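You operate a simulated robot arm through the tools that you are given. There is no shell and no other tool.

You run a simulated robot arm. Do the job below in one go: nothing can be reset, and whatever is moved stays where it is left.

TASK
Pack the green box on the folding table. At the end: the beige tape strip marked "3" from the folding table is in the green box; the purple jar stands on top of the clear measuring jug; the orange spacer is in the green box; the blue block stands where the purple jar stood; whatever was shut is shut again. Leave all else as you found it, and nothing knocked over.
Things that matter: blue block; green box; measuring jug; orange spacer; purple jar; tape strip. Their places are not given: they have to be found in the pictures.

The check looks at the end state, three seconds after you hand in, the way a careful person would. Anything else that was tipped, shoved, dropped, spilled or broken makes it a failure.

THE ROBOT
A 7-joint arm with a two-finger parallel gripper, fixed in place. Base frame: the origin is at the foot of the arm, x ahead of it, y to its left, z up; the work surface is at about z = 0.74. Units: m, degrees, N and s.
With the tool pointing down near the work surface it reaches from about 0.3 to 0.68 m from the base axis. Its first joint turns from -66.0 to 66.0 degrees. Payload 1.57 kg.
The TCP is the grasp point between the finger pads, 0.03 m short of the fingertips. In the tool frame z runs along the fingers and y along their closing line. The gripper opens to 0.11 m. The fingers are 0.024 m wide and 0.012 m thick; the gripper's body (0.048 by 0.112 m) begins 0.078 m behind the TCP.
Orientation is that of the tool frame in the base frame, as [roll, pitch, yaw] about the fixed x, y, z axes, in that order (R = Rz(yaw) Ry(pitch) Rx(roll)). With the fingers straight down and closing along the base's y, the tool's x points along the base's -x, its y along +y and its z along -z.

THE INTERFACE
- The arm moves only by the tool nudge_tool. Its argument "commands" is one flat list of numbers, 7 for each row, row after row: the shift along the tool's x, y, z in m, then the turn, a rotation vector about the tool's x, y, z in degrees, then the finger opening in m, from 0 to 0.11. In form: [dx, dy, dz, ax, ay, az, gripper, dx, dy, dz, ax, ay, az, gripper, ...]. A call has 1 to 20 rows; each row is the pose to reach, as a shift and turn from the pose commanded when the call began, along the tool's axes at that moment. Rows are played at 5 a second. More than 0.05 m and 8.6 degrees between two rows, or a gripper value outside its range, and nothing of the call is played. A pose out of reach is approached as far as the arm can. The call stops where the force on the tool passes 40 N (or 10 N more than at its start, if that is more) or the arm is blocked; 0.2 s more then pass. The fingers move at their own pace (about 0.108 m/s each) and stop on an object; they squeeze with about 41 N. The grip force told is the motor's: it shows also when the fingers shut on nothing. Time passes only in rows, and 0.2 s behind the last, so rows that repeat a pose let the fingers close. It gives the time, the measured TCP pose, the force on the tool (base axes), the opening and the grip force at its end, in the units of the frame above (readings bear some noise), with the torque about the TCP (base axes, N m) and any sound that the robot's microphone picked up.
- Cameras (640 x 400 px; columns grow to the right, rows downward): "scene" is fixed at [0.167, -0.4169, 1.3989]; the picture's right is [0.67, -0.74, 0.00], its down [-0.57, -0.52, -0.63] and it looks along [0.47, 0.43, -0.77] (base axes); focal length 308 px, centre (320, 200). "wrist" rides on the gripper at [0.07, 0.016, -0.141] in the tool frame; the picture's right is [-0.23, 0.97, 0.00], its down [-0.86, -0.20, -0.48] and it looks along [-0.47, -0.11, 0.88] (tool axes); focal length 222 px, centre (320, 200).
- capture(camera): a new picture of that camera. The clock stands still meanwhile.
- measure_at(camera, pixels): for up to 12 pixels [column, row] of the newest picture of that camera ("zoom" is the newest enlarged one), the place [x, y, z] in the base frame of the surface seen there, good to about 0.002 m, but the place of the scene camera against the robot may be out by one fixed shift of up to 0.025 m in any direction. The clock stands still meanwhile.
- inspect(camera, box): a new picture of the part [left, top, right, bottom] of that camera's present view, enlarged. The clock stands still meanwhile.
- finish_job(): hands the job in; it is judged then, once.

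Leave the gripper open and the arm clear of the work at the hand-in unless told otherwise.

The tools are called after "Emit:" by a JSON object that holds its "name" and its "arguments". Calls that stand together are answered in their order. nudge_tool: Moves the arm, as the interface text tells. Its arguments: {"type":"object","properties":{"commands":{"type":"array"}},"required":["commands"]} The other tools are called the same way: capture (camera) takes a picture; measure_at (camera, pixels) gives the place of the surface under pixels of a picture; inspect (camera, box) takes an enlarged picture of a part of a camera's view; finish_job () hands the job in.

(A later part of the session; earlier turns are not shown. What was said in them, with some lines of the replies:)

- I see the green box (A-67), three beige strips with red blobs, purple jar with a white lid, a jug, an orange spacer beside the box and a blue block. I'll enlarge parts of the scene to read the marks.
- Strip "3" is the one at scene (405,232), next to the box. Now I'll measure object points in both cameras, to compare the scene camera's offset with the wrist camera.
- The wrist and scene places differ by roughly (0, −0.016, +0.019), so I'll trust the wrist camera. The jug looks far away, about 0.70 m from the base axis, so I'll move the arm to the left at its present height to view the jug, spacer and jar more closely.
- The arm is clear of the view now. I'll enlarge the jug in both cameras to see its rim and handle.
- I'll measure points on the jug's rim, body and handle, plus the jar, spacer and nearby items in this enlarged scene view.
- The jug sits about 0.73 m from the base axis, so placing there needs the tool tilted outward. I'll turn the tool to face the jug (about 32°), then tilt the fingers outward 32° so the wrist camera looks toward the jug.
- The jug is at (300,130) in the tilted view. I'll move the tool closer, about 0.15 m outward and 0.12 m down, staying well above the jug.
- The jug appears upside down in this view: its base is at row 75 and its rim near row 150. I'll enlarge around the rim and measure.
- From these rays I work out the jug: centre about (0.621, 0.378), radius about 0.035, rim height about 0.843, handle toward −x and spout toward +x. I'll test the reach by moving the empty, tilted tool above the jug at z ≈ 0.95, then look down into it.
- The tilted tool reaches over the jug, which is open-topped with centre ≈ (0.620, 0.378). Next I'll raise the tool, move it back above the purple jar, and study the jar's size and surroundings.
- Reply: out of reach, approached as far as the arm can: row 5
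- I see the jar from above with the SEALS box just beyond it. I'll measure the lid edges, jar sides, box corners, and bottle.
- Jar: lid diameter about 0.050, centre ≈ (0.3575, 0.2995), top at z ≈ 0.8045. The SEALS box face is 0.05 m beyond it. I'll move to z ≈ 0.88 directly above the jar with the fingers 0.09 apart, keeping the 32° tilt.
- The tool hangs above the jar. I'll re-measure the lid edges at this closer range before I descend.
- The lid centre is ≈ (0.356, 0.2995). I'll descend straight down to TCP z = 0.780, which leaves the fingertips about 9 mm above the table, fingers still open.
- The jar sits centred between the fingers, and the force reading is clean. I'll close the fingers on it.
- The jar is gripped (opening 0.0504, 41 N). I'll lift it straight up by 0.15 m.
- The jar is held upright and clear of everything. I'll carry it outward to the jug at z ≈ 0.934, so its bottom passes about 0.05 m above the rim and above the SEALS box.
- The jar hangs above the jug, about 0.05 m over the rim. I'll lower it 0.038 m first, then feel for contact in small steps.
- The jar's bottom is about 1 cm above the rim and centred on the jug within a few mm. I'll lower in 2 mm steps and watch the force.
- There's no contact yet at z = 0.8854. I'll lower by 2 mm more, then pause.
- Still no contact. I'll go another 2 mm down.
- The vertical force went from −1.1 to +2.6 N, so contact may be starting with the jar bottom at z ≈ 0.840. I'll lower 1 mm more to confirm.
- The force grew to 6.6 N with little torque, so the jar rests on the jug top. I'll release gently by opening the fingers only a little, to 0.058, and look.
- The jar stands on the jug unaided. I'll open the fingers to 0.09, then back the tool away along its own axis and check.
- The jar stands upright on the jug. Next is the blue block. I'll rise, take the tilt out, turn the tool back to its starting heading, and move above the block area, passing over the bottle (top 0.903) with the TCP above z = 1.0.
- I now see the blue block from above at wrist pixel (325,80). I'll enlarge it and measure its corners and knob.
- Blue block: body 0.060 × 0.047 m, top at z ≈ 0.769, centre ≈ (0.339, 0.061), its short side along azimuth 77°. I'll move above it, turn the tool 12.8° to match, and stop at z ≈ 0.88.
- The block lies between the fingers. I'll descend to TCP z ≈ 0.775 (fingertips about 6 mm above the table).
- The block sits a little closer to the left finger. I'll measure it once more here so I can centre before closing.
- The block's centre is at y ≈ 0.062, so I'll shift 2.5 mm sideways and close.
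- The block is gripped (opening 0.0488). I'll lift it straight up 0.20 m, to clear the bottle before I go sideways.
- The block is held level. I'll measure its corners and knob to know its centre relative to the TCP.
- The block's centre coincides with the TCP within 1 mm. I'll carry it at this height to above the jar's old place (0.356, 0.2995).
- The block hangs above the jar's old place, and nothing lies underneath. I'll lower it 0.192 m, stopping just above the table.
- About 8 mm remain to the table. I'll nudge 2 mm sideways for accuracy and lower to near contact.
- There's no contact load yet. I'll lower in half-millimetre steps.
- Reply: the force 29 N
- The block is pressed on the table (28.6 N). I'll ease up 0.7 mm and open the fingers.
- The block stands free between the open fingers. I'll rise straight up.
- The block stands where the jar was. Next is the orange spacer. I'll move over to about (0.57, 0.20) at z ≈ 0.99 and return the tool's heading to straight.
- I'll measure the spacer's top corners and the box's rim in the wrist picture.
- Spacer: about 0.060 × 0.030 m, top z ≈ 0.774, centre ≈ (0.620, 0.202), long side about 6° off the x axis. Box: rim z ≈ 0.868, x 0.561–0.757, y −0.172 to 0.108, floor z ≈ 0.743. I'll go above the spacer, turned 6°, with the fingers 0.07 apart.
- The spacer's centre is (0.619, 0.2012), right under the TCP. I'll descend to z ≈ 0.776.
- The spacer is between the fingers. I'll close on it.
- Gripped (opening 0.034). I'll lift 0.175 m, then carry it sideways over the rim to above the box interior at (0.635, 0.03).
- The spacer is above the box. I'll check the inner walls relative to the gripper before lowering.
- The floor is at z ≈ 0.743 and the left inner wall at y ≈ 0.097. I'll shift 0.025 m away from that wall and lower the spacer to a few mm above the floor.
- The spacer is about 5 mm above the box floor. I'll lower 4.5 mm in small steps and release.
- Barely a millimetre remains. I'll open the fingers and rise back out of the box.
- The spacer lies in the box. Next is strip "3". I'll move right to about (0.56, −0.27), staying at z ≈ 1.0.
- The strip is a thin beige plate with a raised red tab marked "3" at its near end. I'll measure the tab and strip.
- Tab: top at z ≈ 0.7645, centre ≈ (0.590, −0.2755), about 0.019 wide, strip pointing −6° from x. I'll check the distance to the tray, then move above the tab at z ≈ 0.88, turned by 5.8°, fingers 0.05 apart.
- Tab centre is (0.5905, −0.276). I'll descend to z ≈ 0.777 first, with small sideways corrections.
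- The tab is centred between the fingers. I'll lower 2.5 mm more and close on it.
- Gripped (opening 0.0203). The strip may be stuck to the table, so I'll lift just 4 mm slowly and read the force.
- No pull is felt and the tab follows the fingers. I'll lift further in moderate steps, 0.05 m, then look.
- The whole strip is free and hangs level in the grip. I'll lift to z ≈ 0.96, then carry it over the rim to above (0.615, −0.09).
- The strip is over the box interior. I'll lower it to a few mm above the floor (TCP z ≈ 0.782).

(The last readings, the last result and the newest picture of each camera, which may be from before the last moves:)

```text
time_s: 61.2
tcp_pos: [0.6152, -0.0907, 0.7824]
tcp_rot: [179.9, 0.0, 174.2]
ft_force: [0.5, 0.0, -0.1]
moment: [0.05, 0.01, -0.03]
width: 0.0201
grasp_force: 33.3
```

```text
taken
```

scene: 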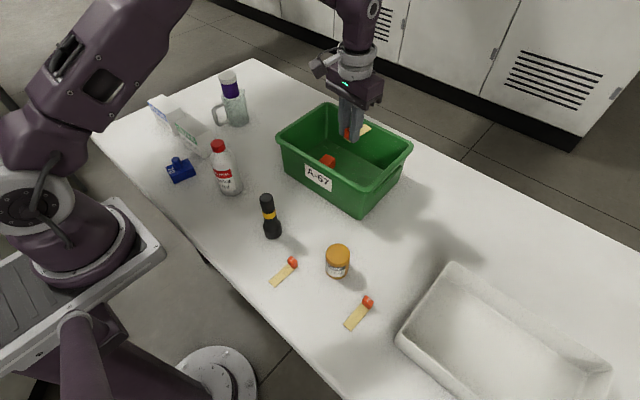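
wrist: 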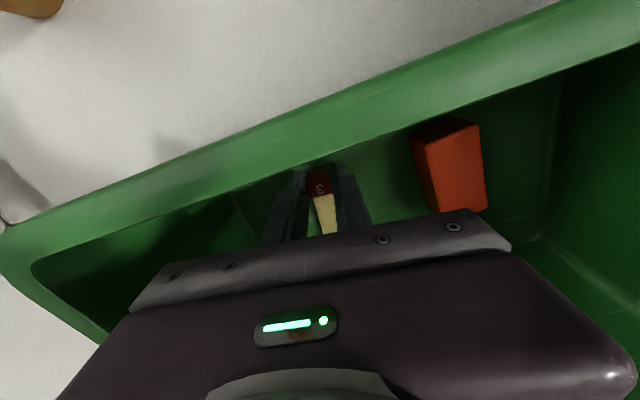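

About 4–5 mm to go. I'll lower 4 mm, open the fingers to 0.05, and wait.

Emit:
{"name": "nudge_tool", "arguments": {"commands": [0, 0, 0.002, 0, 0, 0, 0.005, 0, 0, 0.004, 0, 0, 0, 0.005, 0, 0, 0.004, 0, 0, 0, 0.005, 0, 0, 0.004, 0, 0, 0, 0.025, 0, 0, 0.004, 0, 0, 0, 0.04, 0, 0, 0.004, 0, 0, 0, 0.05, 0, 0, 0.004, 0, 0, 0, 0.05]}}

Emit:
{"name": "capture", "arguments": {"camera": "wrist"}}

```text
time_s: 62.8
tcp_pos: [0.6133, -0.0886, 0.7785]
tcp_rot: [179.9, 0.1, 174.2]
ft_force: [0.0, -0.2, 0.0]
moment: [-0.03, 0.01, -0.01]
width: 0.0499
grasp_force: 0.1
```

```text
taken
```

wrist: 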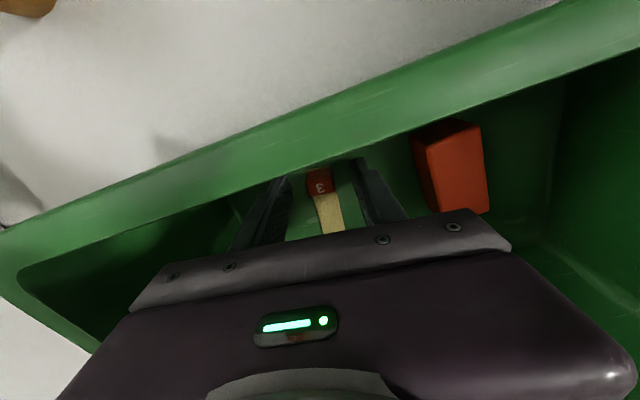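

The strip lies on the box floor, free of the open fingers. I'll rise straight out of the box.

Emit:
{"name": "nudge_tool", "arguments": {"commands": [0, 0, -0.02, 0, 0, 0, 0.05, 0, 0, -0.06, 0, 0, 0, 0.05, 0, 0, -0.1, 0, 0, 0, 0.05, 0, 0, -0.14, 0, 0, 0, 0.05, 0, 0, -0.18, 0, 0, 0, 0.05, 0, 0, -0.22, 0, 0, 0, 0.05, 0, 0, -0.26, 0, 0, 0, 0.05, 0, 0, -0.26, 0, 0, 0, 0.05]}}

Emit:
{"name": "capture", "arguments": {"camera": "wrist"}}

Emit:
{"name": "capture", "arguments": {"camera": "scene"}}

```text
time_s: 64.6
tcp_pos: [0.6127, -0.0882, 1.0379]
tcp_rot: [180.0, 0.0, 174.2]
ft_force: [0.2, -0.6, -0.2]
moment: [0.02, 0.0, -0.01]
width: 0.0501
grasp_force: 0.0
```

```text
taken
```

wrist: 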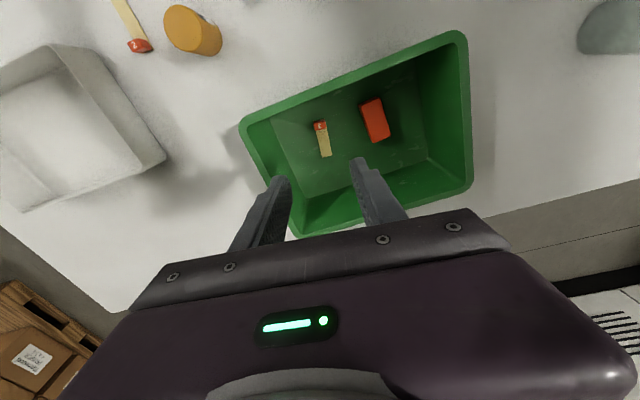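

```text
taken
```

scene: 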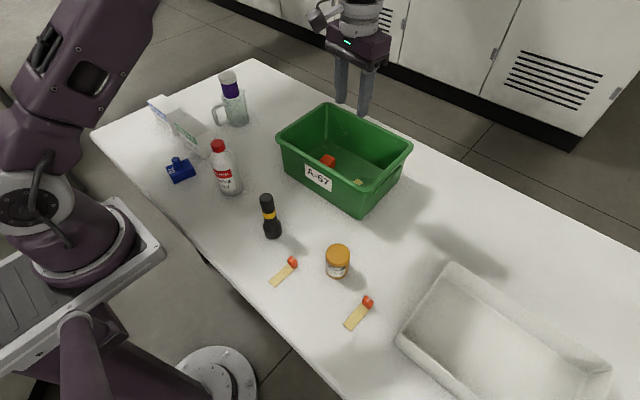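

Both the strip and the spacer lie in the green box. I'll bring the arm back near its starting pose, high and clear, with the gripper open, then check everything.

Emit:
{"name": "nudge_tool", "arguments": {"commands": [0.03, 0, -0.02, 0, 0, -1, 0.06, 0.07, 0, -0.04, 0, 0, -2.5, 0.075, 0.11, 0, -0.055, 0, 0, -4, 0.09, 0.15, 0, -0.064, 0, 0, -5.8, 0.1, 0.19, -0.005, -0.064, 0, 0, -5.8, 0.11, 0.208, -0.005, -0.064, 0, 0, -5.8, 0.11, 0.208, -0.005, -0.064, 0, 0, -5.8, 0.11]}}

Emit:
{"name": "capture", "arguments": {"camera": "scene"}}

Emit:
{"name": "capture", "arguments": {"camera": "wrist"}}

Emit:
{"name": "inspect", "arguments": {"camera": "scene", "box": [140, 60, 300, 200]}}

```text
time_s: 66.2
tcp_pos: [0.4073, -0.0713, 1.1035]
tcp_rot: [180.0, 0.0, -179.9]
ft_force: [-0.3, 0.1, 0.0]
moment: [-0.01, -0.01, -0.01]
width: 0.11
grasp_force: 0.0
```

```text
taken
```

scene: 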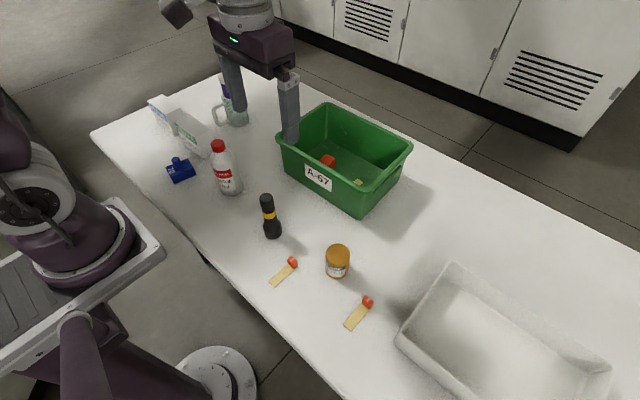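

```text
taken
```

wrist: 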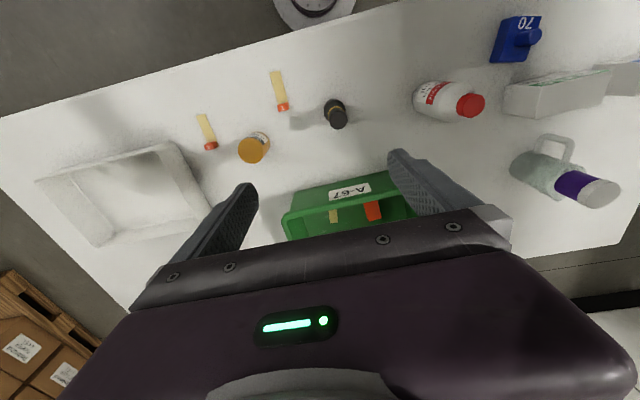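

```text
2.86 times, centred on (220, 130) of scene
```

zoom: 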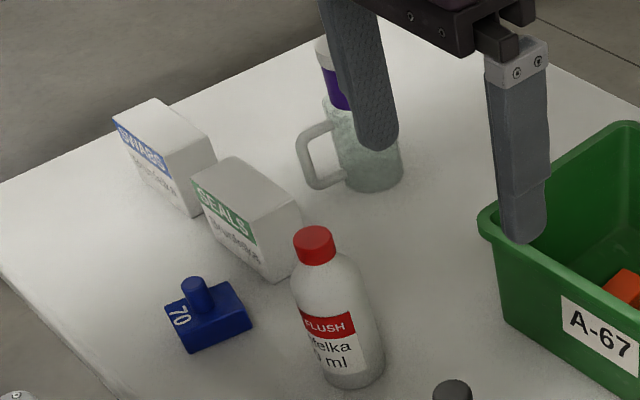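

Every other item matches its pixel position in the first pictures. Last, I'll measure the block's knob and the jar on the jug to confirm their places.

Emit:
{"name": "measure_at", "arguments": {"camera": "wrist", "pixels": [[535, 37], [515, 38], [600, 193], [575, 185], [548, 170], [335, 215], [372, 210], [470, 106], [337, 120], [250, 152]]}}

Emit:
{"name": "inspect", "arguments": {"camera": "wrist", "box": [460, 0, 640, 220]}}

```text
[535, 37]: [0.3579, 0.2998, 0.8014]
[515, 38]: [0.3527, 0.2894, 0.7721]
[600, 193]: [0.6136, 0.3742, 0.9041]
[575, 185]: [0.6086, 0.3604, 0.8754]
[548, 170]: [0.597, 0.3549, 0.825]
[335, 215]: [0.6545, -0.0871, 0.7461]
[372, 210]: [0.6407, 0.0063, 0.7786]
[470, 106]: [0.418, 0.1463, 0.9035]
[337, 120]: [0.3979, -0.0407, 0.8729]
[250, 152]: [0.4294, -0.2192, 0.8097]
```

```text
1.82 times, centred on (550, 110) of wrist
```

zoom: 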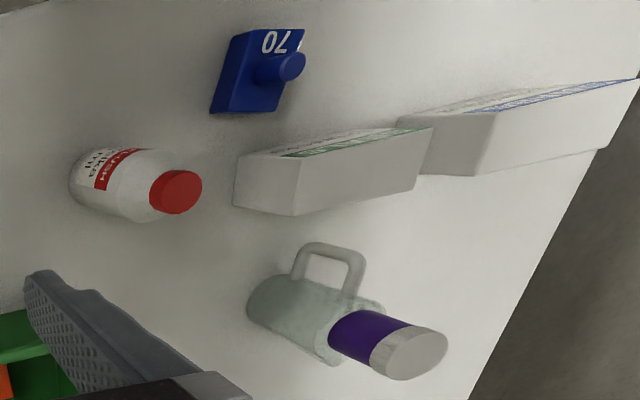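

The knob is at (0.358, 0.300), the jar's old place. The jar stands upright on the jug with its lid on (top at z ≈ 0.904). The strip and spacer are in the green box, and the bottle, torch and other items read the same as before. The gripper is open and clear of the work, so I'll hand the job in.

Emit:
{"name": "finish_job", "arguments": {}}

```text
The job is handed in.
```

The job is handed in, and my last pictures and measurements showed every item on the list in place:

- **Purple jar:** it stands upright on top of the measuring jug, with its lid still on. It is narrower than the jug's rim. It met firm resistance at about rim height and stayed put once released.
- **Blue block:** it stands knob-up where the purple jar stood, within about 2 mm.
- **Tape strip "3" and orange spacer:** both lie on the floor of the green box. The strip came off the table with no pull.
- **Everything else:** I saw nothing moved or knocked over. The bottle, torch and orange-brown jar measured the same as at the start, and the rest looked unmoved in the pictures.
- **Shut items:** I opened nothing, so there was nothing to shut again.

The arm is back near its starting pose, with the gripper open and clear of the work.
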